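You operate a simulated robot arm through the tools that you are given. There is no shell and no other tool. Be economical: measure what you need, move in short steps, check, and stop when the job is done.

You are at the controls of a simulated robot arm. One attempt, no reset.

JOB
Empty the rings in the nest and refill them with 9 spaced balls.
Fine: let the old balls out by the drain slide and shut it before the refill; one push of the feed lever; space them with the spreader; end with the offset lever centred and the spreader up.

Only the result counts: the job must be done as asked and must still hold three seconds after the hand-in. Knocking over, shifting, dropping, spilling or breaking anything else fails it.

ROBOT AND FRAMES
A 6-joint arm with a two-finger parallel gripper, fixed in place. Base frame: the origin is at the foot of the arm, x ahead of it, y to its left, z up; the work surface is at about z = 0.88. Units: m, rad, N and s.
Its first joint turns from -2.897 to 2.897 rad. Payload 3.91 kg.
The TCP is the grasp point between the finger pads, 0.03 m short of the fingertips. In the tool frame z runs along the fingers and y along their closing line. The gripper opens to 0.11 m. The fingers are 0.02 m wide and 0.01 m thick; the gripper's body (0.048 by 0.112 m) begins 0.055 m behind the TCP.
Orientation is that of the tool frame in the base frame, as a unit quaternion [x, y, z, w]. With the fingers straight down and closing along the base's y, the tool's x points along the base's -x, its y along +y and its z along -z.

CONTROLS
- The arm moves only by the tool jog_arm. Its argument "steps" is a list of rows, each a list of 3 entries, a list of its own where there are three numbers: the shift along the base's x, y, z in units of 150 mm (1.0 is 150 mm), then the turn, a rotation vector about the base's x, y, z in units of 120 degrees (1.0 is 120 degrees), then the closure in counts, from 0 (fully open) to 255 (shut). In form: [[[x, y, z], [wx, wy, wz], fingers], ...]. A call has 1 to 12 rows; each row is the pose to reach, as a shift and turn from the pose commanded when the call began. A call with a number of a shift or a turn outside -1 to 1 is refused whole. Rows are played at 5 a second. More than 0.05 m and 0.15 rad between two rows, or a gripper value outside its range, and nothing of the call is played. Where a pose cannot be reached the arm comes as near as it can. A force on the tool above 70 N (or 10 N above the force at the start of the call, whichever is more), or a blocked arm, ends the call early, and 0.2 s more pass. The fingers move at their own pace (about 0.153 m/s each) and stop on an object; they squeeze with about 39 N. The grip force told is the motor's: it shows also when the fingers shut on nothing. Time passes only in rows, and 0.2 s behind the last, so rows that repeat a pose let the fingers close. The reply holds the time, the measured pose of the TCP, the force on the tool along the base axes, the opening and the grip force, in the units named above and with some noise, with the torque about the TCP (base axes, N m) and any sound that the robot's microphone picked up.
- Cameras (640 x 400 px; columns grow to the right, rows downward): "scene" is fixed at [0.3991, 0.5024, 1.7142]; the picture's right is [-0.15, -0.99, 0.00], its down [-0.95, 0.15, -0.27] and it looks along [0.27, -0.04, -0.96] (base axes); focal length 362 px, centre (320, 200). "wrist" rides on the gripper at [0.072, 0.017, -0.103] in the tool frame; the picture's right is [-0.23, 0.97, 0.00], its down [-0.76, -0.18, -0.62] and it looks along [-0.61, -0.14, 0.78] (tool axes); focal length 222 px, centre (320, 200). There is no depth. A picture from a camera that has moved, and an enlarged one, comes with that camera's place and axes in the base frame and with its lens.
- camera(camera): a new picture of that camera. It takes no simulated time.
- enlarge(camera, box): a new picture of the part [left, top, right, bottom] of that camera's present view, enlarged. It takes no simulated time.
- job_done(): hands the job in; it is judged then, once.

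Work in short steps. Places have to be worked out from the pictures, the camera data and where the tool is seen: move nearer, look again, correct. Check each grasp and each placing, and mend what went wrong. You have 120 turns and 64 pictures in all, those below and enlarged ones among them. Open the gripper and draw the arm clear of the work before you hand the job in, unless the task says otherwise; then end with one line.

The tools are called after "Emit:" as a command line: name --argument value ..., lists and objects as JSON in quotes. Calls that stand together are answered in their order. jog_arm: Moves the arm, as the interface text tells. Its arguments: {"type":"object","properties":{"steps":{"type":"array"}},"required":["steps"]} The other tools are called the same way: camera (camera) takes a picture; enlarge (camera, box) takes an enlarged picture of a part of a camera's view; job_done () hands the job in.

At the start:

```text
t: 0.0
tcp_pos: [0.3805, 0.4037, 1.3865]
ee_rot: [-0.001, 1.0, 0.001, 0.0]
contact_force: [-0.6, -0.4, 0.5]
wrist_torque: [0.0, 0.04, -0.01]
opening: 0.1101
grasp_force: 0.0
```

scene: 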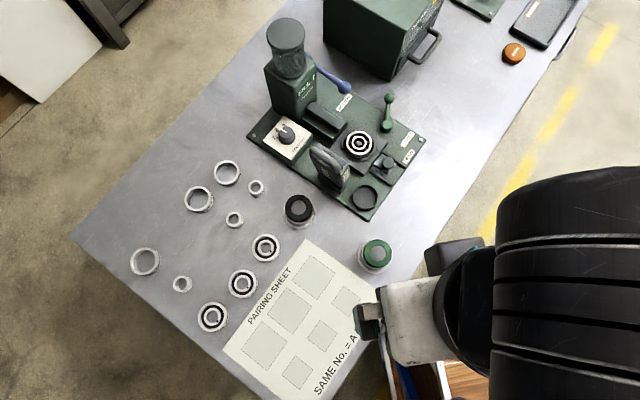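
wrist: 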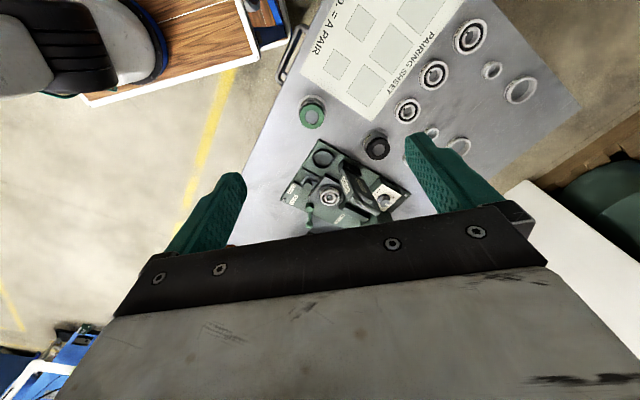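

I start by enlarging the scene view around the machine to read labels and find the controls.

Emit:
enlarge --camera "scene" --box '[240, 10, 440, 135]'

Emit:
enlarge --camera "scene" --box '[240, 95, 440, 220]'

```text
3.20 times, centred on (340, 72) of scene
camera zoom: at [0.3991, 0.5024, 1.7142], right [-0.15, -0.99, 0.0], down [-0.95, 0.15, -0.27], along [0.27, -0.04, -0.96], focal length 1158 px, centre (256, 608)
```

zoom: 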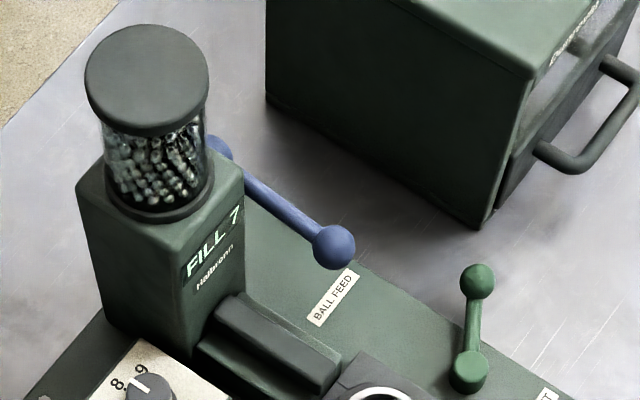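

```text
3.20 times, centred on (340, 158) of scene
camera zoom: at [0.3991, 0.5024, 1.7142], right [-0.15, -0.99, 0.0], down [-0.95, 0.15, -0.27], along [0.27, -0.04, -0.96], focal length 1158 px, centre (256, 336)
```

zoom: 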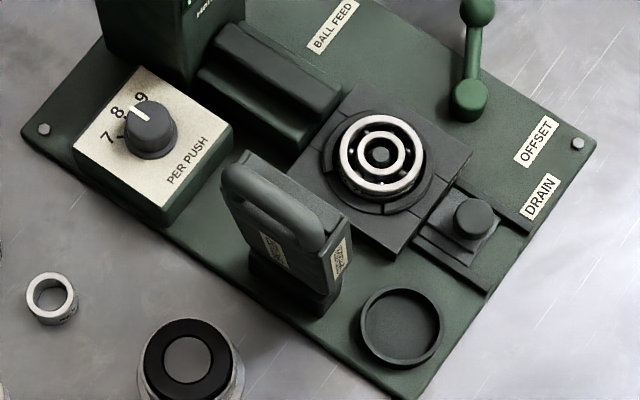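

The dial reads 7/8/9 with the pointer unclear, and the nest sits at about (0.74, 0.36). I move the wrist camera closer to look at the machine.

Emit:
jog_arm --steps '[[[0.25, -0.03, -0.15], [0, 0, 0], 0], [[0.5, -0.06, -0.3], [0, 0, 0], 0], [[0.75, -0.09, -0.45], [0, 0, 0], 0], [[1.0, -0.12, -0.6], [0, 0, 0], 0]]'

Emit:
jog_arm --steps '[[[0.25, -0.03, -0.15], [0, 0, 0], 0], [[0.5, -0.06, -0.3], [0, 0, 0], 0], [[0.75, -0.09, -0.45], [0, 0, 0], 0], [[0.9, -0.12, -0.6], [0, 0, 0], 0]]'

Emit:
camera --camera "wrist"

```text
t: 1.0
tcp_pos: [0.528, 0.3855, 1.2981]
ee_rot: [0.0, 1.0, 0.003, 0.0]
contact_force: [0.6, 0.7, 0.1]
wrist_torque: [-0.02, -0.02, -0.02]
opening: 0.1099
grasp_force: 0.1
```

```text
t: 2.0
tcp_pos: [0.6655, 0.3689, 1.2075]
ee_rot: [0.0, 1.0, 0.001, 0.0]
contact_force: [-0.5, -0.9, 0.5]
wrist_torque: [-0.02, -0.02, 0.01]
opening: 0.1098
grasp_force: 0.0
```

```text
59 pictures are left
camera wrist: at [0.5939, 0.3854, 1.3097], right [0.23, 0.97, 0.0], down [0.76, -0.18, 0.62], along [0.61, -0.14, -0.78], focal length 222 px, centre (320, 200)
```

wrist: 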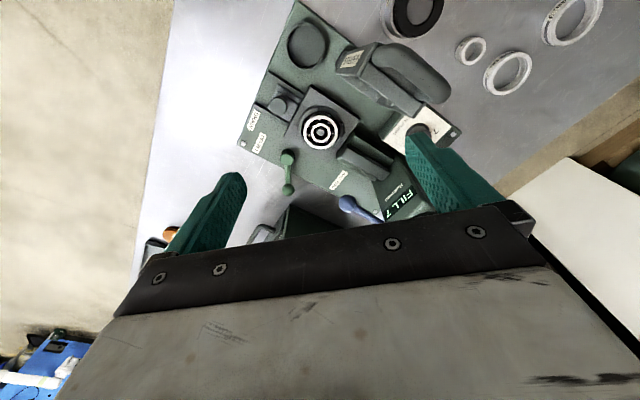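

Emit:
enlarge --camera "wrist" --box '[240, 0, 464, 140]'

Emit:
enlarge --camera "wrist" --box '[232, 90, 444, 224]'

Emit:
enlarge --camera "scene" --box '[255, 110, 335, 160]'

```text
2.86 times, centred on (352, 70) of wrist
camera zoom: at [0.5939, 0.3854, 1.3097], right [0.23, 0.97, 0.0], down [0.76, -0.18, 0.62], along [0.61, -0.14, -0.78], focal length 635 px, centre (229, 571)
```

zoom: 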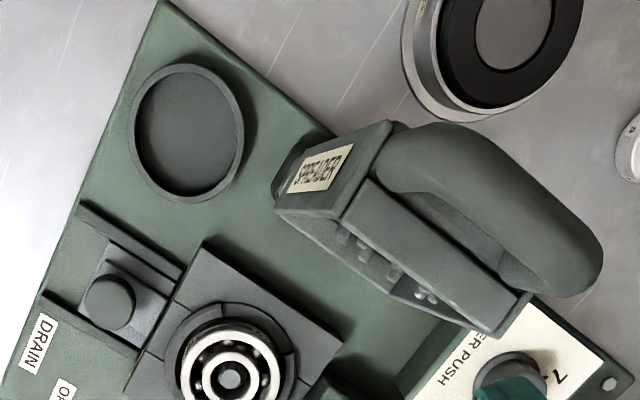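

```text
2.99 times, centred on (338, 157) of wrist
camera zoom: at [0.5939, 0.3854, 1.3097], right [0.23, 0.97, 0.0], down [0.76, -0.18, 0.62], along [0.61, -0.14, -0.78], focal length 663 px, centre (266, 328)
```

zoom: 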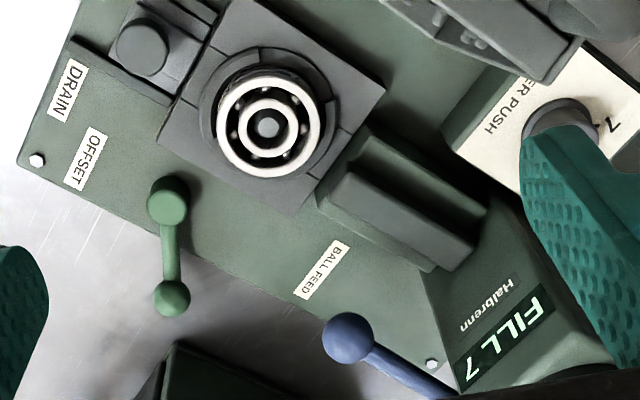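

```text
8.00 times, centred on (295, 135) of scene
camera zoom: at [0.3991, 0.5024, 1.7142], right [-0.15, -0.99, 0.0], down [-0.95, 0.15, -0.27], along [0.27, -0.04, -0.96], focal length 2896 px, centre (520, 720)
```

zoom: 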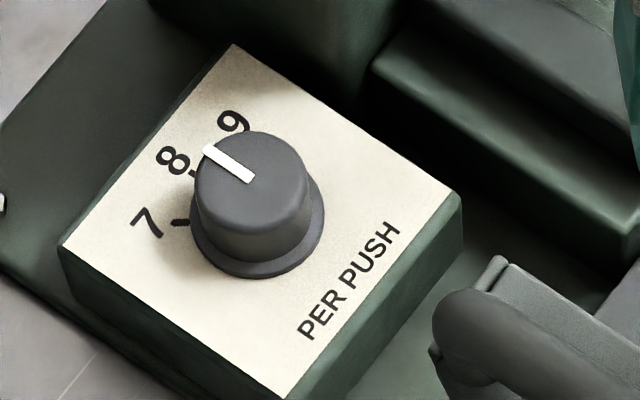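

The dial pointer appears to be on 8, so it needs one step clockwise to 9. I swing the wrist 90° to look along +y, which gives a second direction for triangulating the controls.

Emit:
jog_arm --steps '[[[0.02, -0.09, -0.02], [0, 0, 0.068], 0], [[0.04, -0.18, -0.04], [0, 0, 0.136], 0], [[0.06, -0.27, -0.06], [0, 0, 0.204], 0], [[0.08, -0.36, -0.08], [0, 0, 0.272], 0], [[0.1, -0.45, -0.1], [0, 0, 0.34], 0], [[0.12, -0.54, -0.12], [0, 0, 0.408], 0], [[0.14, -0.63, -0.14], [0, 0, 0.476], 0], [[0.16, -0.72, -0.16], [0, 0, 0.544], 0], [[0.18, -0.81, -0.18], [0, 0, 0.612], 0], [[0.2, -0.9, -0.2], [0, 0, 0.68], 0], [[0.22, -1.0, -0.22], [0, 0, 0.75], 0]]'

Emit:
camera --camera "wrist"

```text
t: 4.4
tcp_pos: [0.6975, 0.2183, 1.1712]
ee_rot: [0.708, -0.706, -0.001, 0.001]
contact_force: [-0.2, 0.6, -0.6]
wrist_torque: [-0.03, 0.0, 0.0]
opening: 0.11
grasp_force: 0.0
```

```text
55 pictures are left
camera wrist: at [0.6816, 0.1457, 1.274], right [-0.97, 0.22, 0.0], down [0.18, 0.76, 0.62], along [0.14, 0.61, -0.78], focal length 222 px, centre (320, 200)
```

wrist: 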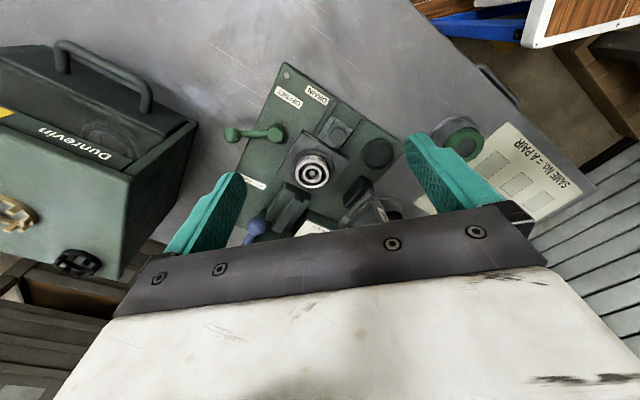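

Good view direction; I move 0.1 m along +y so the machine sits higher in frame, clear of the gripper.

Emit:
jog_arm --steps '[[[0.1, 0.25, 0], [0, 0, 0], 0], [[0.2, 0.5, 0], [0, 0, 0], 0], [[0.3, 0.7, 0], [0, 0, 0], 0]]'

Emit:
enlarge --camera "wrist" --box '[190, 10, 450, 172]'

```text
t: 5.2
tcp_pos: [0.741, 0.3246, 1.1711]
ee_rot: [0.708, -0.707, -0.001, 0.001]
contact_force: [0.7, -0.9, 1.1]
wrist_torque: [0.02, -0.02, 0.01]
opening: 0.11
grasp_force: 0.0
```

```text
2.46 times, centred on (320, 91) of wrist
camera zoom: at [0.7246, 0.2514, 1.2745], right [-0.97, 0.23, 0.0], down [0.18, 0.76, 0.62], along [0.14, 0.61, -0.78], focal length 547 px, centre (320, 468)
```

zoom: 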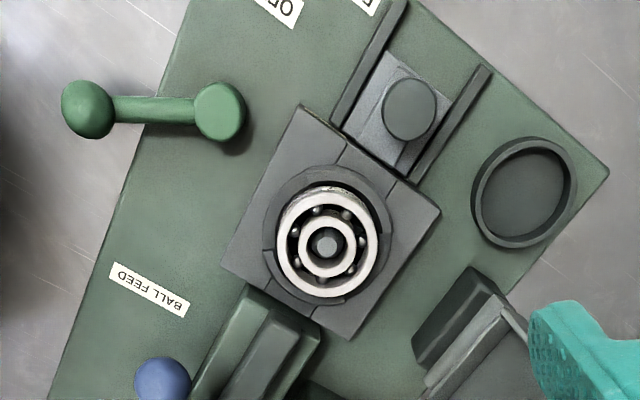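

From two views: nest ≈ (0.745, 0.356, 0.918), drain knob ≈ (0.686, 0.296, 0.918) and the slide's outward direction ≈ (-0.71, -0.70). I turn the gripper to close across the slide, stop above the drain knob, and check alignment.

Emit:
jog_arm --steps '[[[-0.06, -0.03, -0.1], [0, 0, -0.0625], 0], [[-0.12, -0.06, -0.2], [0, 0, -0.125], 0], [[-0.18, -0.1, -0.3], [0, 0, -0.1875], 0], [[-0.24, -0.13, -0.45], [0, 0, -0.25], 0], [[-0.3, -0.16, -0.62], [0, 0, -0.3125], 0], [[-0.367, -0.194, -0.8], [0, 0, -0.375], 0]]'

Emit:
camera --camera "wrist"

Emit:
camera --camera "scene"

```text
t: 6.6
tcp_pos: [0.6898, 0.2945, 1.0526]
ee_rot: [-0.382, 0.924, 0.001, 0.0]
contact_force: [0.7, -0.1, -0.1]
wrist_torque: [0.02, -0.04, 0.01]
opening: 0.1099
grasp_force: 0.2
```

```text
53 pictures are left
camera wrist: at [0.6271, 0.2548, 1.1559], right [-0.53, 0.85, 0.0], down [0.67, 0.41, 0.62], along [0.53, 0.33, -0.78], focal length 222 px, centre (320, 200)
```

wrist: 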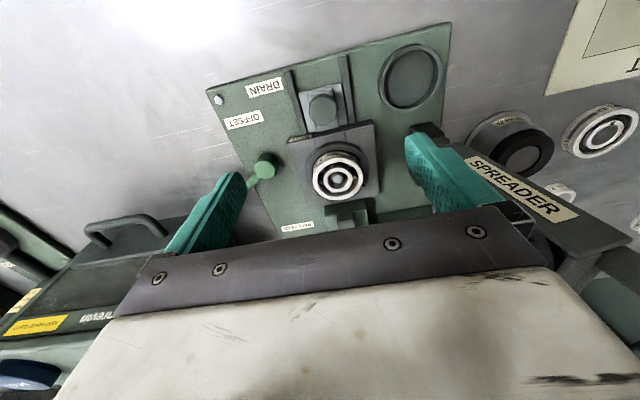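

```text
52 pictures are left
```

scene: 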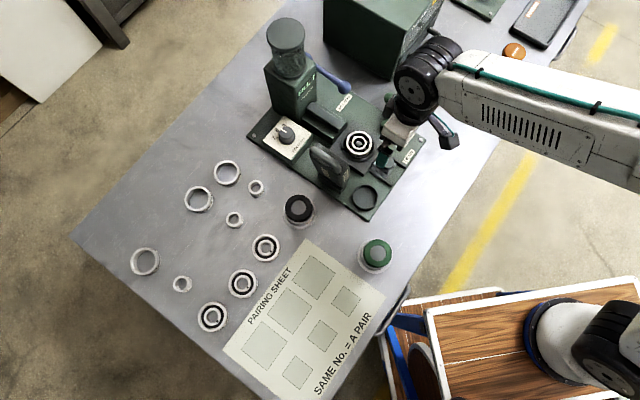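

Knob confirmed at ≈ (0.685, 0.293) with rails about ±0.028 either side. I half-close and descend so the fingertips straddle the knob just above the rails.

Emit:
jog_arm --steps '[[[-0.03, -0.01, -0.25], [0, 0, 0], 139], [[-0.03, -0.01, -0.5], [0, 0, 0], 139], [[-0.03, -0.01, -0.65], [0, 0, 0], 139], [[-0.03, -0.01, -0.75], [0, 0, 0], 139], [[-0.03, -0.01, -0.75], [0, 0, 0], 139]]'

Emit:
enlarge --camera "wrist" --box '[180, 80, 480, 268]'

Emit:
enlarge --camera "scene" --box '[320, 100, 440, 175]'

```text
t: 7.8
tcp_pos: [0.6866, 0.2922, 0.9411]
ee_rot: [-0.382, 0.924, 0.001, -0.001]
contact_force: [0.5, 0.2, 0.1]
wrist_torque: [0.02, 0.01, 0.04]
opening: 0.0504
grasp_force: 0.0
```

```text
2.13 times, centred on (330, 174) of wrist
camera zoom: at [0.6236, 0.2521, 1.0452], right [-0.53, 0.85, 0.0], down [0.67, 0.41, 0.62], along [0.53, 0.33, -0.78], focal length 473 px, centre (299, 255)
```

zoom: 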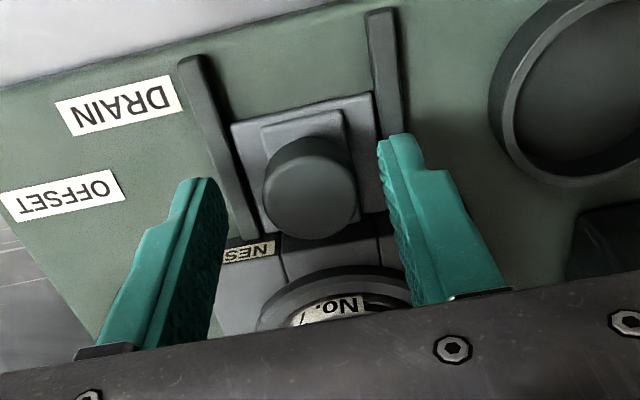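

```text
5.33 times, centred on (380, 138) of scene
camera zoom: at [0.3991, 0.5024, 1.7142], right [-0.15, -0.99, 0.0], down [-0.95, 0.15, -0.27], along [0.27, -0.04, -0.96], focal length 1930 px, centre (0, 533)
```

zoom: 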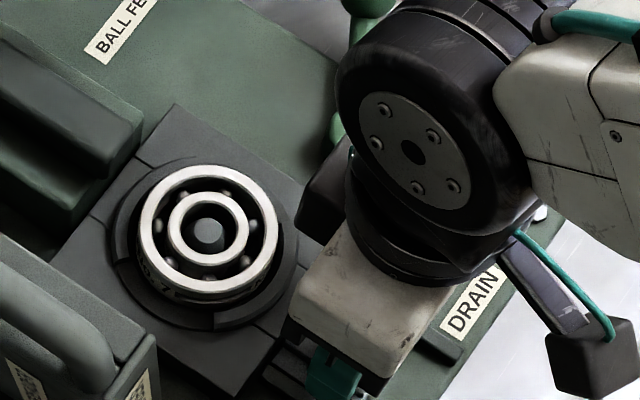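

The fingertips straddle the knob at the right depth, with about 1 cm overlap. I close on it.

Emit:
jog_arm --steps '[[[0, 0, -0.01], [0, 0, 0], 180], [[0, 0, -0.02], [0, 0, 0], 255], [[0, 0, -0.02], [0, 0, 0], 255], [[0, 0, -0.02], [0, 0, 0], 255]]'

```text
t: 8.8
tcp_pos: [0.6835, 0.2918, 0.9414]
ee_rot: [-0.383, 0.924, 0.001, 0.001]
contact_force: [-28.6, 29.4, 35.6]
wrist_torque: [0.77, 0.56, 0.02]
opening: 0.0283
grasp_force: 44.8
```

The knob is held (28 mm) but with a lateral and upward load: the fingers are a bit off-centre and touching something below. I ease in the force direction and slightly up.

Emit:
jog_arm --steps '[[[-0.007, 0.007, 0.02], [0, 0, 0], 255], [[-0.014, 0.014, 0.025], [0, 0, 0], 255], [[-0.014, 0.014, 0.025], [0, 0, 0], 255]]'

```text
t: 9.6
tcp_pos: [0.6816, 0.294, 0.94]
ee_rot: [-0.383, 0.924, 0.0, -0.002]
contact_force: [-12.4, 11.3, -8.3]
wrist_torque: [0.59, -0.36, -0.02]
opening: 0.0281
grasp_force: 44.6
```

Load has dropped; I centre a bit more, then draw the slide outward along the rails in small steps.

Emit:
jog_arm --steps '[[[-0.009, 0.009, -0.004], [0, 0, 0], 255], [[-0.044, -0.026, -0.004], [0, 0, 0], 255], [[-0.08, -0.061, -0.004], [0, 0, 0], 255], [[-0.115, -0.096, -0.004], [0, 0, 0], 255], [[-0.15, -0.131, -0.004], [0, 0, 0], 255]]'

Emit:
enlarge --camera "scene" --box '[320, 100, 440, 175]'

Emit:
enlarge --camera "wrist" --box '[180, 80, 480, 268]'

```text
t: 10.8
tcp_pos: [0.6624, 0.2736, 0.94]
ee_rot: [-0.383, 0.924, 0.001, 0.001]
contact_force: [43.9, -43.4, -7.1]
wrist_torque: [-1.09, -0.46, -0.16]
opening: 0.0282
grasp_force: 45.2
```

```text
5.33 times, centred on (380, 138) of scene
camera zoom: at [0.3991, 0.5024, 1.7142], right [-0.15, -0.99, 0.0], down [-0.95, 0.15, -0.27], along [0.27, -0.04, -0.96], focal length 1930 px, centre (0, 533)
```

zoom: 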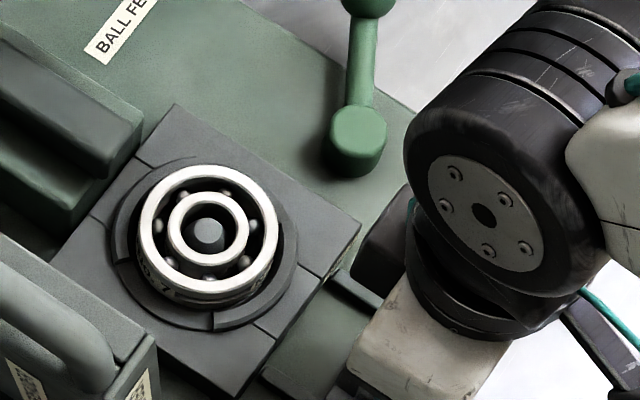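

```text
2.13 times, centred on (330, 174) of wrist
camera zoom: at [0.5998, 0.2337, 1.0428], right [-0.53, 0.85, 0.0], down [0.66, 0.41, 0.62], along [0.53, 0.33, -0.78], focal length 473 px, centre (299, 255)
```

zoom: 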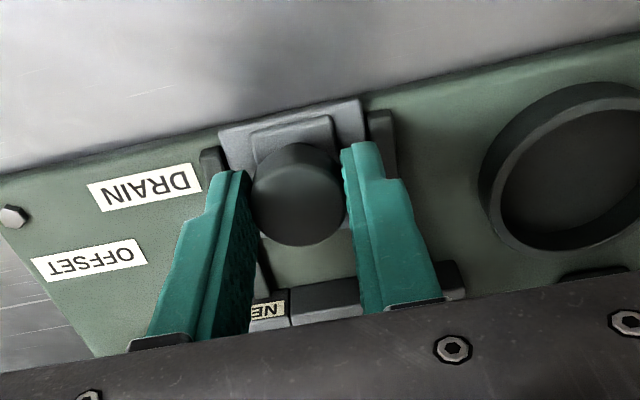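

The slide came out about 28 mm with no end stop yet, and the balls still appear to be in the ring. I correct sideways by 3 mm and keep pulling.

Emit:
jog_arm --steps '[[[0.02, -0.02, 0.003], [0, 0, 0], 255], [[-0.003, -0.044, 0.003], [0, 0, 0], 255], [[-0.026, -0.068, 0.003], [0, 0, 0], 255], [[-0.049, -0.092, 0.003], [0, 0, 0], 255], [[-0.072, -0.116, 0.003], [0, 0, 0], 255]]'

Emit:
enlarge --camera "scene" --box '[320, 100, 440, 175]'

```text
t: 12.0
tcp_pos: [0.6473, 0.2569, 0.9412]
ee_rot: [-0.383, 0.924, 0.001, -0.001]
contact_force: [-0.9, 0.4, 0.1]
wrist_torque: [0.0, 0.01, 0.0]
opening: 0.0
grasp_force: 37.6
```

```text
5.33 times, centred on (380, 138) of scene
camera zoom: at [0.3991, 0.5024, 1.7142], right [-0.15, -0.99, 0.0], down [-0.95, 0.15, -0.27], along [0.27, -0.04, -0.96], focal length 1930 px, centre (0, 533)
```

zoom: 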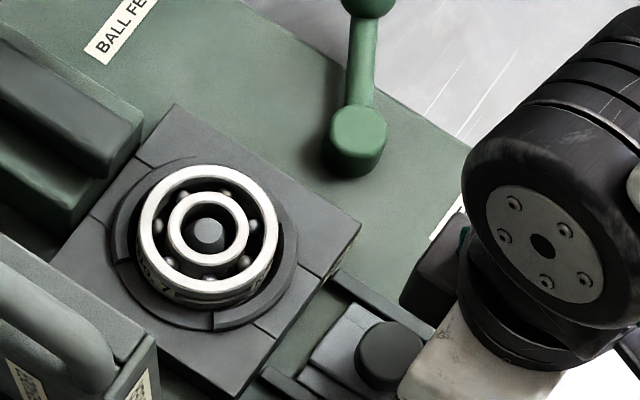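

The fingers slipped off the knob with the slide apparently at its stop. I take a closer look at the slide and ring.

Emit:
camera --camera "wrist"

Emit:
enlarge --camera "scene" --box '[335, 125, 399, 165]'

```text
46 pictures are left
camera wrist: at [0.5851, 0.2172, 1.0438], right [-0.53, 0.85, 0.0], down [0.67, 0.41, 0.62], along [0.53, 0.33, -0.78], focal length 222 px, centre (320, 200)
```

wrist: 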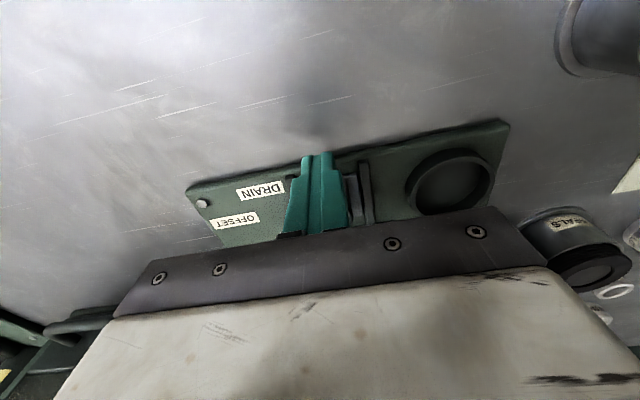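

```text
10.00 times, centred on (367, 145) of scene
camera zoom: at [0.3991, 0.5024, 1.7142], right [-0.15, -0.99, 0.0], down [-0.95, 0.15, -0.27], along [0.27, -0.04, -0.96], focal length 3619 px, centre (-150, 750)
```

zoom: 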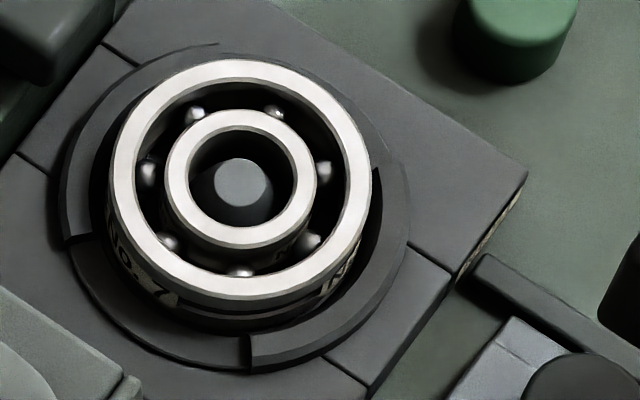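

The ring holds 7 evenly spaced balls that haven't dropped; the drain knob also looks only partly out. I raise the arm and check it from above.

Emit:
jog_arm --steps '[[[0, 0, 0.3], [0, 0, 0], 255], [[0, 0, 0.6], [0, 0, 0], 139], [[-0.2, -0.2, 0.8], [0, 0, 0], 139]]'

Emit:
camera --camera "wrist"

Emit:
enlarge --camera "scene" --box '[320, 100, 440, 175]'

```text
refused: row 3 steps farther than a row can; nothing moved
```

```text
44 pictures are left
camera wrist: at [0.5851, 0.2172, 1.0438], right [-0.53, 0.85, 0.0], down [0.67, 0.41, 0.62], along [0.53, 0.33, -0.78], focal length 222 px, centre (320, 200)
```

wrist: 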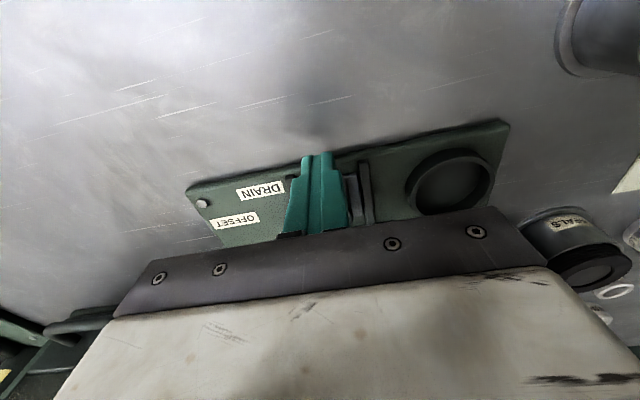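

```text
5.33 times, centred on (380, 138) of scene
camera zoom: at [0.3991, 0.5024, 1.7142], right [-0.15, -0.99, 0.0], down [-0.95, 0.15, -0.27], along [0.27, -0.04, -0.96], focal length 1930 px, centre (0, 533)
```

zoom: 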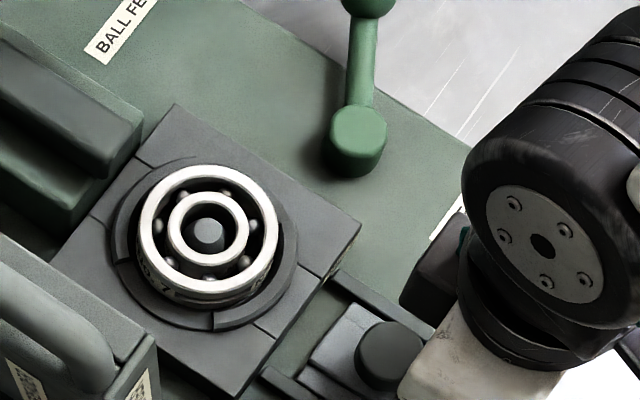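

The slide is out but the balls are caged while the inner ring is centred; the offset lever must free them. I rise, turn the gripper +45°, and go above the near side of the offset lever, hub ≈ (0.79, 0.275) and ball ≈ (0.86, 0.256).

Emit:
jog_arm --steps '[[[0, 0, 0.3], [0, 0, 0], 255], [[0, 0, 0.6], [0, 0, 0], 255], [[0, 0, 0.9], [0, 0, 0], 255], [[0.15, 0.03, 1.0], [0, 0, 0.0625], 255], [[0.4, 0.07, 1.0], [0, 0, 0.125], 255], [[0.65, 0.12, 1.0], [0, 0, 0.1875], 255], [[0.9, 0.17, 1.0], [0, 0, 0.25], 255], [[1.0, 0.22, 1.0], [0, 0, 0.3125], 255], [[1.0, 0.267, 1.0], [0, 0, 0.375], 255]]'

Emit:
camera --camera "wrist"

Emit:
camera --camera "scene"

```text
t: 14.0
tcp_pos: [0.7979, 0.2965, 1.0906]
ee_rot: [0.708, -0.706, -0.002, 0.002]
contact_force: [-0.8, -0.8, 0.3]
wrist_torque: [0.01, 0.0, -0.02]
opening: 0.0
grasp_force: 37.7
```

```text
42 pictures are left
camera wrist: at [0.7826, 0.2244, 1.1933], right [-0.97, 0.22, 0.0], down [0.18, 0.76, 0.62], along [0.14, 0.61, -0.78], focal length 222 px, centre (320, 200)
```

wrist: 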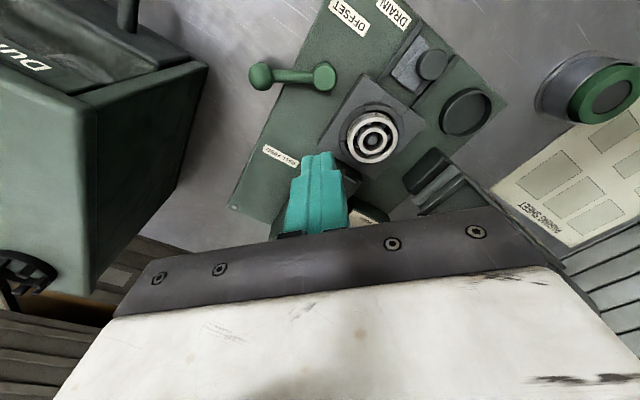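

```text
41 pictures are left
```

scene: 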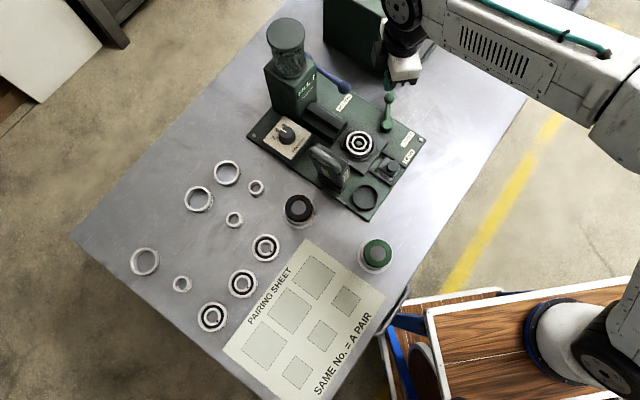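

Box top is at about z 1.06 with its nearest corner at (0.925, 0.23), and the lever is as estimated. I descend on the lever's +y side.

Emit:
jog_arm --steps '[[[0.2, 0.0, 0], [0, 0, 0], 255], [[0.31, 0.02, -0.25], [0, 0, 0], 255], [[0.31, 0.02, -0.5], [0, 0, 0], 255], [[0.31, 0.02, -0.75], [0, 0, 0], 255], [[0.31, 0.02, -1.0], [0, 0, 0], 255]]'

Emit:
jog_arm --steps '[[[0, 0, -0.05], [0, 0, 0], 255], [[-0.01, -0.08, -0.05], [0, 0, 0], 255], [[-0.02, -0.16, -0.05], [0, 0, 0], 255], [[-0.035, -0.24, -0.05], [0, 0, 0], 255]]'

Emit:
enlarge --camera "scene" --box '[330, 80, 440, 175]'

```text
t: 15.2
tcp_pos: [0.8421, 0.3005, 0.941]
ee_rot: [-0.707, 0.707, 0.001, -0.001]
contact_force: [-0.5, 0.6, -0.1]
wrist_torque: [0.03, 0.0, -0.02]
opening: 0.0
grasp_force: 37.3
```

```text
t: 16.2
tcp_pos: [0.8375, 0.2644, 0.9343]
ee_rot: [-0.707, 0.707, 0.0, 0.0]
contact_force: [0.6, 0.0, -0.2]
wrist_torque: [0.0, 0.03, -0.03]
opening: 0.0002
grasp_force: 38.0
```

```text
4.21 times, centred on (385, 128) of scene
camera zoom: at [0.3991, 0.5024, 1.7142], right [-0.15, -0.99, 0.0], down [-0.95, 0.15, -0.27], along [0.27, -0.04, -0.96], focal length 1524 px, centre (46, 505)
```

zoom: 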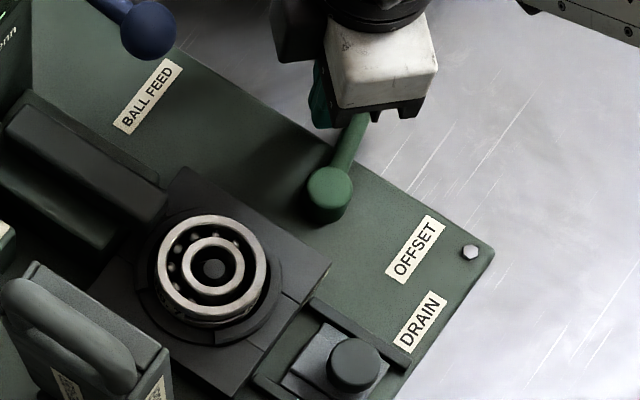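

The lever swings and the inner ring shifts toward the feed with the balls moving, so this is the right direction. I keep pushing along the arc to the stop.

Emit:
jog_arm --steps '[[[0, -0.05, 0], [0, 0, 0], 255], [[0, -0.1, 0], [0, 0, 0], 255], [[-0.01, -0.146, 0], [0, 0, 0], 255], [[-0.035, -0.18, 0], [0, 0, 0], 255]]'

Emit:
enlarge --camera "scene" --box '[330, 80, 440, 175]'

```text
t: 17.2
tcp_pos: [0.8344, 0.2369, 0.9344]
ee_rot: [0.707, -0.707, -0.001, 0.0]
contact_force: [-2.3, 2.7, 0.2]
wrist_torque: [-0.01, 0.03, -0.07]
opening: 0.0001
grasp_force: 37.9
```

```text
4.21 times, centred on (385, 128) of scene
camera zoom: at [0.3991, 0.5024, 1.7142], right [-0.15, -0.99, 0.0], down [-0.95, 0.15, -0.27], along [0.27, -0.04, -0.96], focal length 1524 px, centre (46, 505)
```

zoom: 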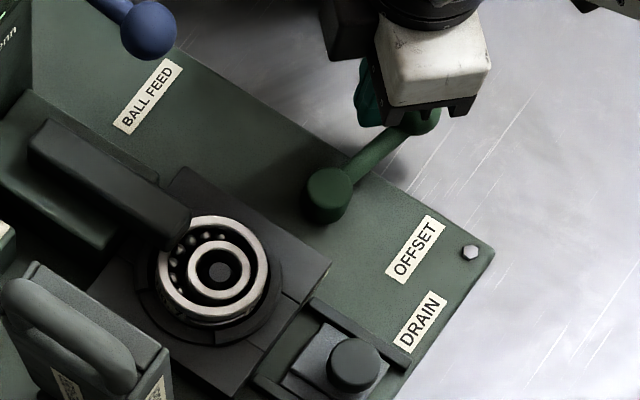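

The offset moves the inner ring to the drain side and brings the feed chute over the nest, with the balls gathered in the gap. I nudge on to find the stop.

Emit:
jog_arm --steps '[[[-0.03, -0.03, 0], [0, 0, 0], 255], [[-0.06, -0.06, 0], [0, 0, 0], 255], [[-0.09, -0.09, 0], [0, 0, 0], 255], [[-0.12, -0.11, 0], [0, 0, 0], 255]]'

Emit:
enlarge --camera "scene" --box '[330, 80, 440, 175]'

```text
t: 18.2
tcp_pos: [0.8216, 0.2245, 0.9332]
ee_rot: [0.708, -0.706, 0.001, -0.005]
contact_force: [54.3, 33.1, -6.2]
wrist_torque: [0.6, -0.93, 0.18]
opening: 0.0004
grasp_force: 37.7
```

```text
4.21 times, centred on (385, 128) of scene
camera zoom: at [0.3991, 0.5024, 1.7142], right [-0.15, -0.99, 0.0], down [-0.95, 0.15, -0.27], along [0.27, -0.04, -0.96], focal length 1524 px, centre (46, 505)
```

zoom: 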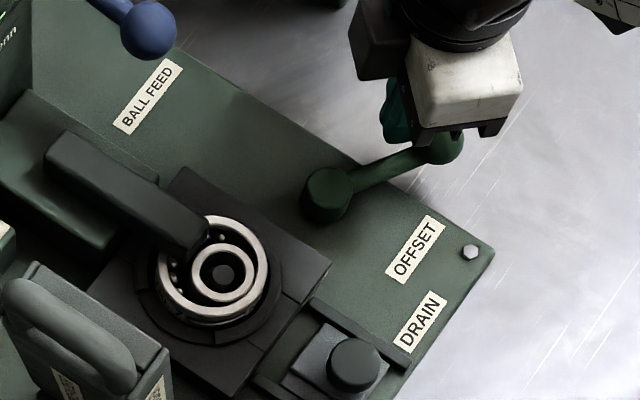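

The lever is at its stop (firm 60 N). I back off, lift, rotate back, and come down between the nest block and drain knob to push the slide fully open with closed fingers.

Emit:
jog_arm --steps '[[[0.03, 0.02, 0], [0, 0, 0], 255], [[0.06, 0.04, 0.05], [0, 0, 0], 255], [[0.06, 0.04, 0.35], [0, 0, 0], 255], [[0.0, 0.1, 0.65], [0, 0, -0.0625], 255], [[-0.2, 0.2, 0.7], [0, 0, -0.125], 255], [[-0.4, 0.3, 0.7], [0, 0, -0.1875], 255], [[-0.6, 0.4, 0.7], [0, 0, -0.25], 255], [[-0.75, 0.48, 0.7], [0, 0, -0.3125], 255], [[-0.864, 0.523, 0.6], [0, 0, -0.375], 255]]'

Emit:
enlarge --camera "wrist" --box '[200, 40, 440, 230]'

```text
t: 20.2
tcp_pos: [0.6853, 0.2996, 1.0233]
ee_rot: [-0.382, 0.924, 0.001, -0.001]
contact_force: [0.5, 0.4, -0.8]
wrist_torque: [0.02, -0.01, 0.04]
opening: 0.0
grasp_force: 37.8
```

```text
2.11 times, centred on (320, 135) of wrist
camera zoom: at [0.6229, 0.2598, 1.126], right [-0.53, 0.85, 0.0], down [0.67, 0.41, 0.62], along [0.53, 0.33, -0.78], focal length 468 px, centre (320, 337)
```

zoom: 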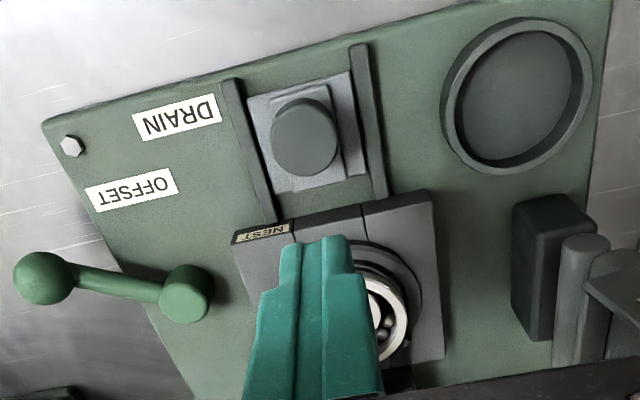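

Gap between knob and block is ~28 mm. I lower the closed fingers into it at ≈ (0.695, 0.305).

Emit:
jog_arm --steps '[[[0.065, 0.036, -0.2], [0, 0, 0], 255], [[0.065, 0.036, -0.4], [0, 0, 0], 255], [[0.065, 0.036, -0.5], [0, 0, 0], 255], [[0.065, 0.036, -0.569], [0, 0, 0], 255]]'

Emit:
jog_arm --steps '[[[-0.024, -0.024, 0], [0, 0, 0], 255], [[-0.048, -0.048, 0], [0, 0, 0], 255], [[-0.072, -0.072, 0], [0, 0, 0], 255], [[-0.096, -0.096, 0], [0, 0, 0], 255]]'

Emit:
enlarge --camera "wrist" --box '[200, 40, 440, 230]'

```text
t: 21.2
tcp_pos: [0.6959, 0.304, 0.9369]
ee_rot: [-0.383, 0.924, 0.001, 0.0]
contact_force: [0.0, -0.9, 0.6]
wrist_torque: [-0.02, 0.03, 0.02]
opening: 0.0
grasp_force: 37.8
```

```text
t: 22.2
tcp_pos: [0.6814, 0.2896, 0.9377]
ee_rot: [-0.384, 0.924, 0.001, 0.0]
contact_force: [0.6, 0.2, 0.3]
wrist_torque: [-0.02, 0.01, 0.01]
opening: 0.0
grasp_force: 37.9
```

```text
2.11 times, centred on (320, 135) of wrist
camera zoom: at [0.6188, 0.25, 1.0409], right [-0.53, 0.85, 0.0], down [0.67, 0.41, 0.62], along [0.53, 0.33, -0.78], focal length 468 px, centre (320, 337)
```

zoom: 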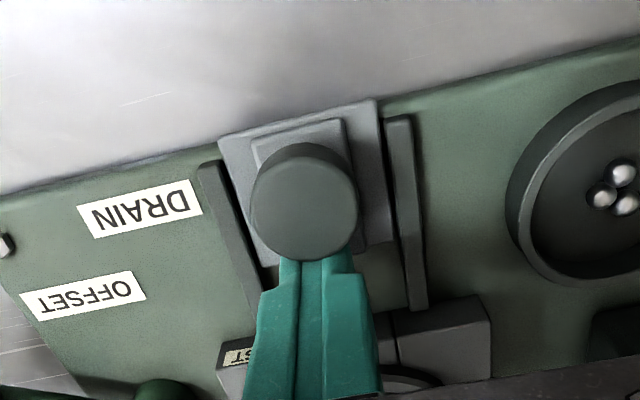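

Balls are now arriving in the tray, so draining works. I push on to the stop and wait a moment.

Emit:
jog_arm --steps '[[[-0.02, -0.02, 0], [0, 0, 0], 255], [[-0.04, -0.04, 0], [0, 0, 0], 255], [[-0.06, -0.06, 0], [0, 0, 0], 255], [[-0.08, -0.08, 0], [0, 0, 0], 255]]'

Emit:
enlarge --camera "scene" --box '[330, 110, 430, 215]'

```text
t: 22.9
tcp_pos: [0.6803, 0.2887, 0.9395]
ee_rot: [-0.383, 0.924, 0.005, 0.01]
contact_force: [23.1, 32.2, -12.1]
wrist_torque: [0.48, -0.35, -0.06]
opening: 0.0
grasp_force: 37.6
stopped in row 3: the force on the tool passed its limit at 77 N (the readings are from after the stop); the commanded pose is now the measured one
```

```text
3.81 times, centred on (380, 162) of scene
camera zoom: at [0.3991, 0.5024, 1.7142], right [-0.15, -0.99, 0.0], down [-0.95, 0.15, -0.27], along [0.27, -0.04, -0.96], focal length 1379 px, centre (91, 343)
```

zoom: 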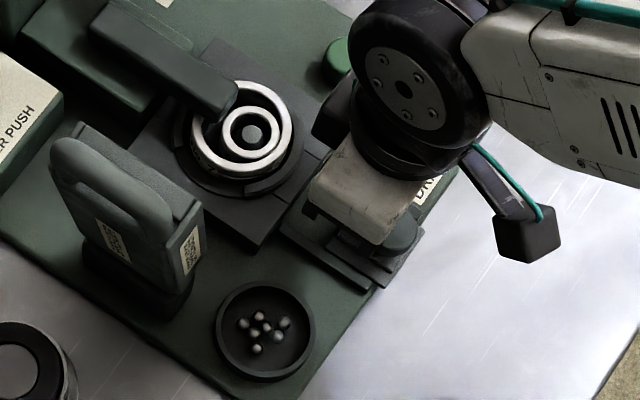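

All 7 old balls are in the tray and the ring looks empty. I hop over the knob to its outer side and push the slide shut.

Emit:
jog_arm --steps '[[[0.02, 0.02, 0.0], [0, 0, 0], 255], [[0.02, 0.02, 0.2], [0, 0, 0], 255], [[0.0, 0.0, 0.4], [0, 0, 0], 255], [[-0.14, -0.14, 0.4], [0, 0, 0], 255], [[-0.28, -0.28, 0.4], [0, 0, 0], 255], [[-0.28, -0.28, 0.2], [0, 0, 0], 255], [[-0.28, -0.28, -0.01], [0, 0, 0], 255]]'

Emit:
jog_arm --steps '[[[0.03, 0.03, 0], [0, 0, 0], 255], [[0.06, 0.06, 0], [0, 0, 0], 255], [[0.09, 0.09, 0], [0, 0, 0], 255], [[0.12, 0.12, 0], [0, 0, 0], 255], [[0.15, 0.15, 0], [0, 0, 0], 255], [[0.18, 0.18, 0], [0, 0, 0], 255], [[0.2, 0.2, 0], [0, 0, 0], 255], [[0.22, 0.22, 0], [0, 0, 0], 255], [[0.24, 0.24, 0], [0, 0, 0], 255]]'

Emit:
enlarge --camera "scene" --box '[330, 110, 430, 215]'

```text
t: 24.5
tcp_pos: [0.6326, 0.2419, 0.9391]
ee_rot: [-0.383, 0.924, 0.004, 0.008]
contact_force: [-0.6, -0.3, 0.9]
wrist_torque: [0.05, 0.0, 0.0]
opening: 0.0002
grasp_force: 37.8
```

```text
t: 26.5
tcp_pos: [0.669, 0.2754, 0.9387]
ee_rot: [-0.382, 0.924, 0.004, 0.005]
contact_force: [-15.5, -14.0, -1.2]
wrist_torque: [-0.45, 0.29, 0.03]
opening: 0.0
grasp_force: 37.2
```

```text
3.81 times, centred on (380, 162) of scene
camera zoom: at [0.3991, 0.5024, 1.7142], right [-0.15, -0.99, 0.0], down [-0.95, 0.15, -0.27], along [0.27, -0.04, -0.96], focal length 1379 px, centre (91, 343)
```

zoom: 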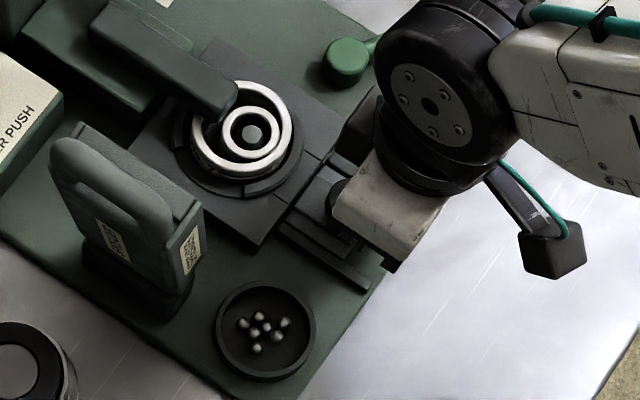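

The finger is at the computed shut position with 21 N rising; I press 2–3 mm further to confirm the stop, then back off and lift.

Emit:
jog_arm --steps '[[[0.01, 0.01, 0], [0, 0, 0], 255], [[0.02, 0.02, 0], [0, 0, 0], 255]]'

Emit:
jog_arm --steps '[[[-0.05, -0.05, 0], [0, 0, 0], 255], [[-0.15, -0.15, 0.2], [0, 0, 0], 255], [[-0.15, -0.15, 0.5], [0, 0, 0], 255], [[-0.15, -0.15, 0.8], [0, 0, 0], 255], [[-0.15, -0.15, 1.0], [0, 0, 0], 255]]'

Emit:
enlarge --camera "wrist" --box '[170, 60, 470, 248]'

```text
t: 27.1
tcp_pos: [0.6702, 0.2779, 0.9398]
ee_rot: [-0.382, 0.924, 0.001, 0.002]
contact_force: [-45.4, -46.1, 4.4]
wrist_torque: [-1.32, 0.38, 0.08]
opening: 0.0
grasp_force: 37.6
```

```text
t: 28.3
tcp_pos: [0.6539, 0.2599, 1.0896]
ee_rot: [-0.382, 0.924, 0.002, 0.007]
contact_force: [0.4, 1.1, -0.5]
wrist_torque: [-0.02, -0.01, 0.02]
opening: 0.0001
grasp_force: 38.0
```

```text
2.13 times, centred on (320, 154) of wrist
camera zoom: at [0.5914, 0.2187, 1.1905], right [-0.53, 0.85, 0.0], down [0.66, 0.41, 0.63], along [0.54, 0.34, -0.77], focal length 473 px, centre (320, 298)
```

zoom: 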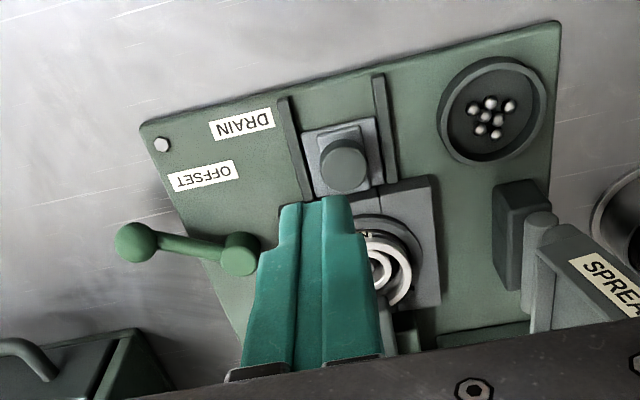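

The drain is shut and the chute is still over the nest. Next is the dial: I rise and move over to it with the gripper turned so its narrow side faces the tower.

Emit:
jog_arm --steps '[[[0, 0, 0.3], [0, 0, -0.06], 255], [[0.03, 0.1, 0.45], [0, 0, -0.12], 255], [[0.06, 0.35, 0.45], [0, 0, -0.18], 255], [[0.09, 0.6, 0.45], [0, 0, -0.24], 255], [[0.12, 0.8, 0.45], [0, 0, -0.3], 255], [[0.15, 1.0, 0.45], [0, 0, -0.36], 255]]'

Emit:
jog_arm --steps '[[[0.1, 0.25, 0], [0, 0, -0.06], 60], [[0.2, 0.5, 0], [0, 0, -0.12], 60], [[0.3, 0.75, 0], [0, 0, -0.18], 60], [[0.42, 1.0, 0], [0, 0, -0.223], 60]]'

Emit:
camera --camera "wrist"

```text
t: 29.7
tcp_pos: [0.6744, 0.4108, 1.1576]
ee_rot: [-0.014, 1.0, 0.001, 0.008]
contact_force: [-0.2, -1.4, 1.0]
wrist_torque: [0.01, -0.01, -0.03]
opening: 0.0
grasp_force: 37.9
```

```text
t: 30.7
tcp_pos: [0.7335, 0.558, 1.157]
ee_rot: [0.217, 0.976, -0.001, 0.007]
contact_force: [-0.5, 0.3, 0.2]
wrist_torque: [0.05, -0.05, 0.0]
opening: 0.0841
grasp_force: 0.0
```

```text
32 pictures are left
camera wrist: at [0.6741, 0.604, 1.2588], right [0.62, 0.79, 0.01], down [0.6, -0.48, 0.64], along [0.5, -0.39, -0.77], focal length 222 px, centre (320, 200)
```

wrist: 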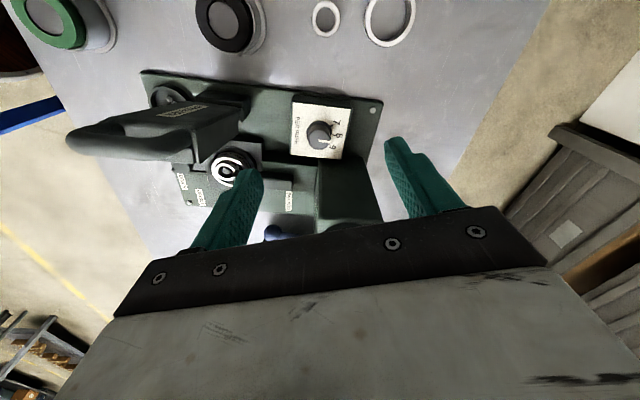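

I zoom on the dial to refine knob place and pointer.

Emit:
enlarge --camera "wrist" --box '[270, 80, 400, 240]'

```text
2.50 times, centred on (335, 160) of wrist
camera zoom: at [0.6741, 0.604, 1.2588], right [0.62, 0.79, 0.01], down [0.6, -0.48, 0.64], along [0.5, -0.39, -0.77], focal length 555 px, centre (282, 300)
```

zoom: 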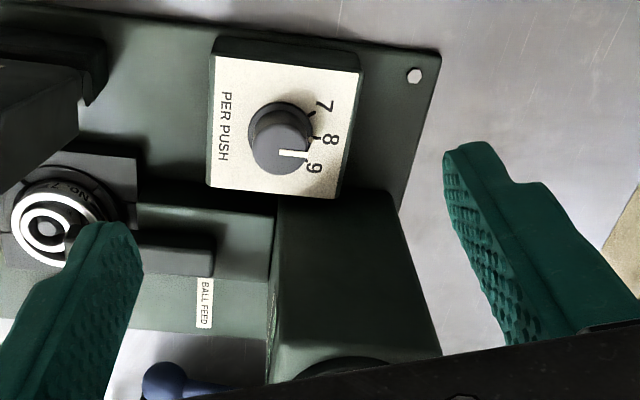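

The pointer is on 8, and 9 lies about 40° clockwise. Knob is at ≈ (0.788, 0.520, top 0.945), tower face about 4 cm away; I go above the knob with 32° of rotation margin.

Emit:
jog_arm --steps '[[[0.12, -0.08, 0], [0, 0, 0.05], 116], [[0.24, -0.16, -0.1], [0, 0, 0.1], 116], [[0.363, -0.253, -0.3], [0, 0, 0.1], 116], [[0.363, -0.253, -0.6], [0, 0, 0.1], 116], [[0.363, -0.253, -0.85], [0, 0, 0.1], 116]]'

Emit:
camera --camera "wrist"

Emit:
enlarge --camera "scene" --box '[245, 80, 341, 140]'

```text
t: 31.9
tcp_pos: [0.7946, 0.522, 1.029]
ee_rot: [0.112, 0.994, -0.001, 0.008]
contact_force: [-0.1, 0.3, 0.9]
wrist_torque: [0.03, 0.02, 0.0]
opening: 0.0602
grasp_force: 0.0
```

```text
30 pictures are left
camera wrist: at [0.7265, 0.5546, 1.1299], right [0.44, 0.9, 0.01], down [0.69, -0.34, 0.64], along [0.57, -0.28, -0.77], focal length 222 px, centre (320, 200)
```

wrist: 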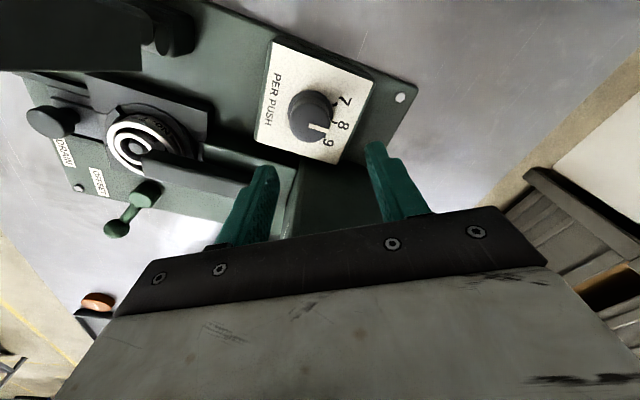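

```text
6.67 times, centred on (293, 110) of scene
camera zoom: at [0.3991, 0.5024, 1.7142], right [-0.15, -0.99, 0.0], down [-0.95, 0.15, -0.27], along [0.27, -0.04, -0.96], focal length 2413 px, centre (500, 800)
```

zoom: 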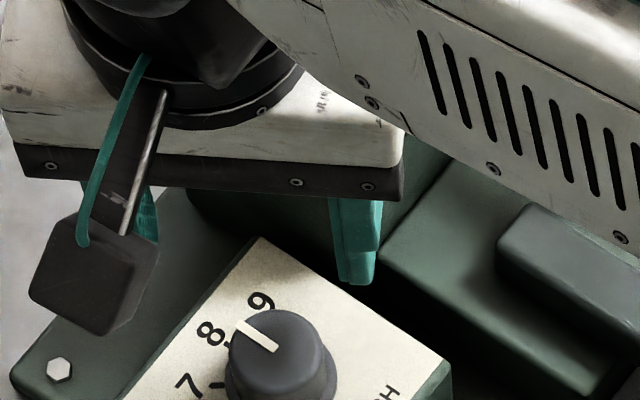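

Wrist rays put the knob nearer (0.782, 0.520), so I shift there and descend to just above knob-top height for a check.

Emit:
jog_arm --steps '[[[-0.084, -0.013, -0.1], [0, 0, 0], 116], [[-0.084, -0.013, -0.2], [0, 0, 0], 116], [[-0.084, -0.013, -0.3], [0, 0, 0], 116]]'

Emit:
enlarge --camera "wrist" --box '[200, 80, 456, 240]'

```text
t: 32.7
tcp_pos: [0.7817, 0.5189, 0.9842]
ee_rot: [0.112, 0.994, -0.001, 0.008]
contact_force: [-0.5, 0.9, 1.1]
wrist_torque: [-0.01, 0.0, 0.0]
opening: 0.0599
grasp_force: 0.0
```

```text
2.50 times, centred on (328, 160) of wrist
camera zoom: at [0.7133, 0.5523, 1.0847], right [0.44, 0.9, 0.0], down [0.69, -0.34, 0.63], along [0.57, -0.28, -0.77], focal length 555 px, centre (300, 300)
```

zoom: 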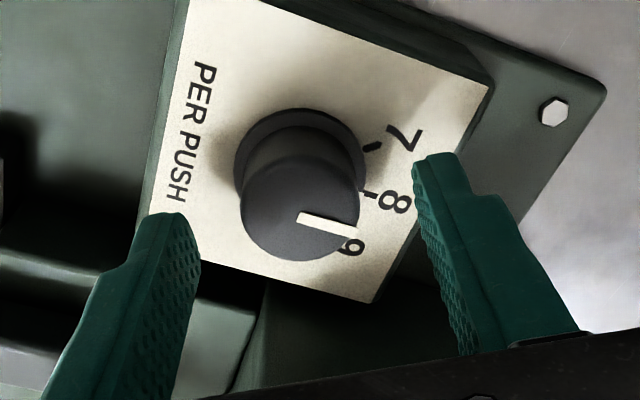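

The knob is centred between the fingers with top ≈ 0.95 and dial face ≈ 0.922. I lower 24 mm and close on it.

Emit:
jog_arm --steps '[[[0.01, -0.007, -0.08], [0, 0, 0], 116], [[0.01, -0.007, -0.15], [0, 0, 0], 116], [[0.01, -0.007, -0.15], [0, 0, 0], 160], [[0.01, -0.007, -0.15], [0, 0, 0], 220], [[0.01, -0.007, -0.15], [0, 0, 0], 255], [[0.01, -0.007, -0.15], [0, 0, 0], 255]]'

```text
t: 34.1
tcp_pos: [0.781, 0.5197, 0.9609]
ee_rot: [0.113, 0.994, -0.001, 0.008]
contact_force: [0.1, -0.4, 0.2]
wrist_torque: [0.0, -0.38, -0.04]
opening: 0.0391
grasp_force: 45.1
```

Knob gripped (39 mm) with little side load. I rotate -38° about z in small steps.

Emit:
jog_arm --steps '[[[0, 0, 0], [0, 0, -0.053], 255], [[0, 0, 0], [0, 0, -0.106], 255], [[0, 0, 0], [0, 0, -0.158], 255], [[0, 0, 0], [0, 0, -0.211], 255], [[0, 0, 0], [0, 0, -0.264], 255], [[0, 0, 0], [0, 0, -0.317], 255], [[0, 0, 0], [0, 0, -0.317], 255]]'

Emit:
enlarge --camera "wrist" --box '[200, 80, 456, 240]'

```text
t: 35.7
tcp_pos: [0.7811, 0.5199, 0.9617]
ee_rot: [0.431, 0.902, -0.004, 0.007]
contact_force: [4.9, 7.2, -0.1]
wrist_torque: [0.09, -0.24, 0.0]
opening: 0.0394
grasp_force: 44.4
```

```text
2.50 times, centred on (328, 160) of wrist
camera zoom: at [0.7488, 0.5876, 1.0624], right [0.9, 0.43, 0.0], down [0.33, -0.7, 0.64], along [0.28, -0.57, -0.77], focal length 555 px, centre (300, 300)
```

zoom: 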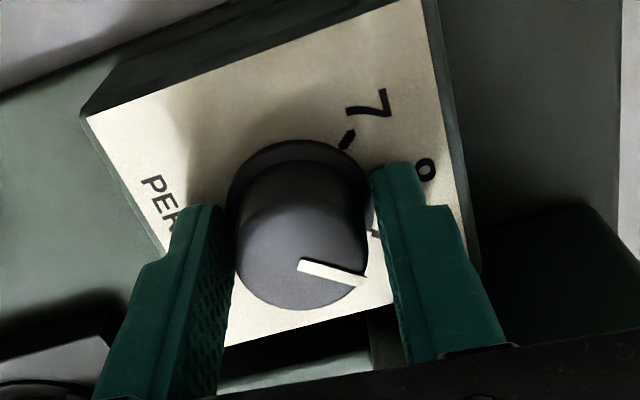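

The knob turned with the gripper. I open, lift clear and check the pointer against 9.

Emit:
jog_arm --steps '[[[0, 0, 0], [0, 0, 0], 116], [[0, 0, 0], [0, 0, 0], 116], [[0, 0, 0.2], [0, 0, 0], 116], [[-0.05, 0.05, 0.4], [0, 0, 0], 116], [[-0.1, 0.1, 0.6], [0, 0, 0], 116]]'

Emit:
enlarge --camera "wrist" --box '[230, 60, 390, 180]'

```text
t: 36.9
tcp_pos: [0.7705, 0.5351, 1.0517]
ee_rot: [0.431, 0.903, -0.004, 0.007]
contact_force: [-0.1, -0.4, -0.5]
wrist_torque: [-0.02, 0.03, 0.0]
opening: 0.0599
grasp_force: 0.0
```

```text
3.33 times, centred on (310, 120) of wrist
camera zoom: at [0.736, 0.6029, 1.1529], right [0.9, 0.44, 0.0], down [0.33, -0.7, 0.64], along [0.28, -0.57, -0.77], focal length 740 px, centre (353, 467)
```

zoom: 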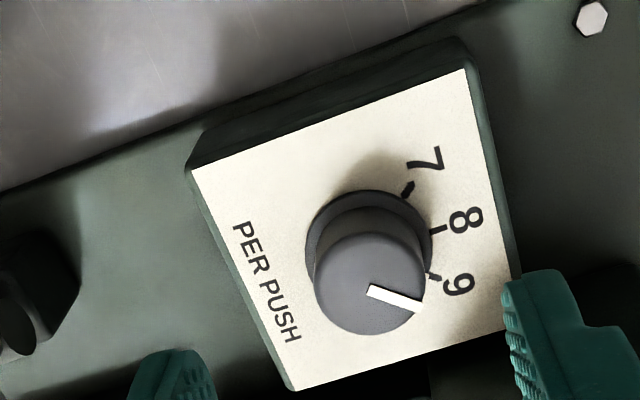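

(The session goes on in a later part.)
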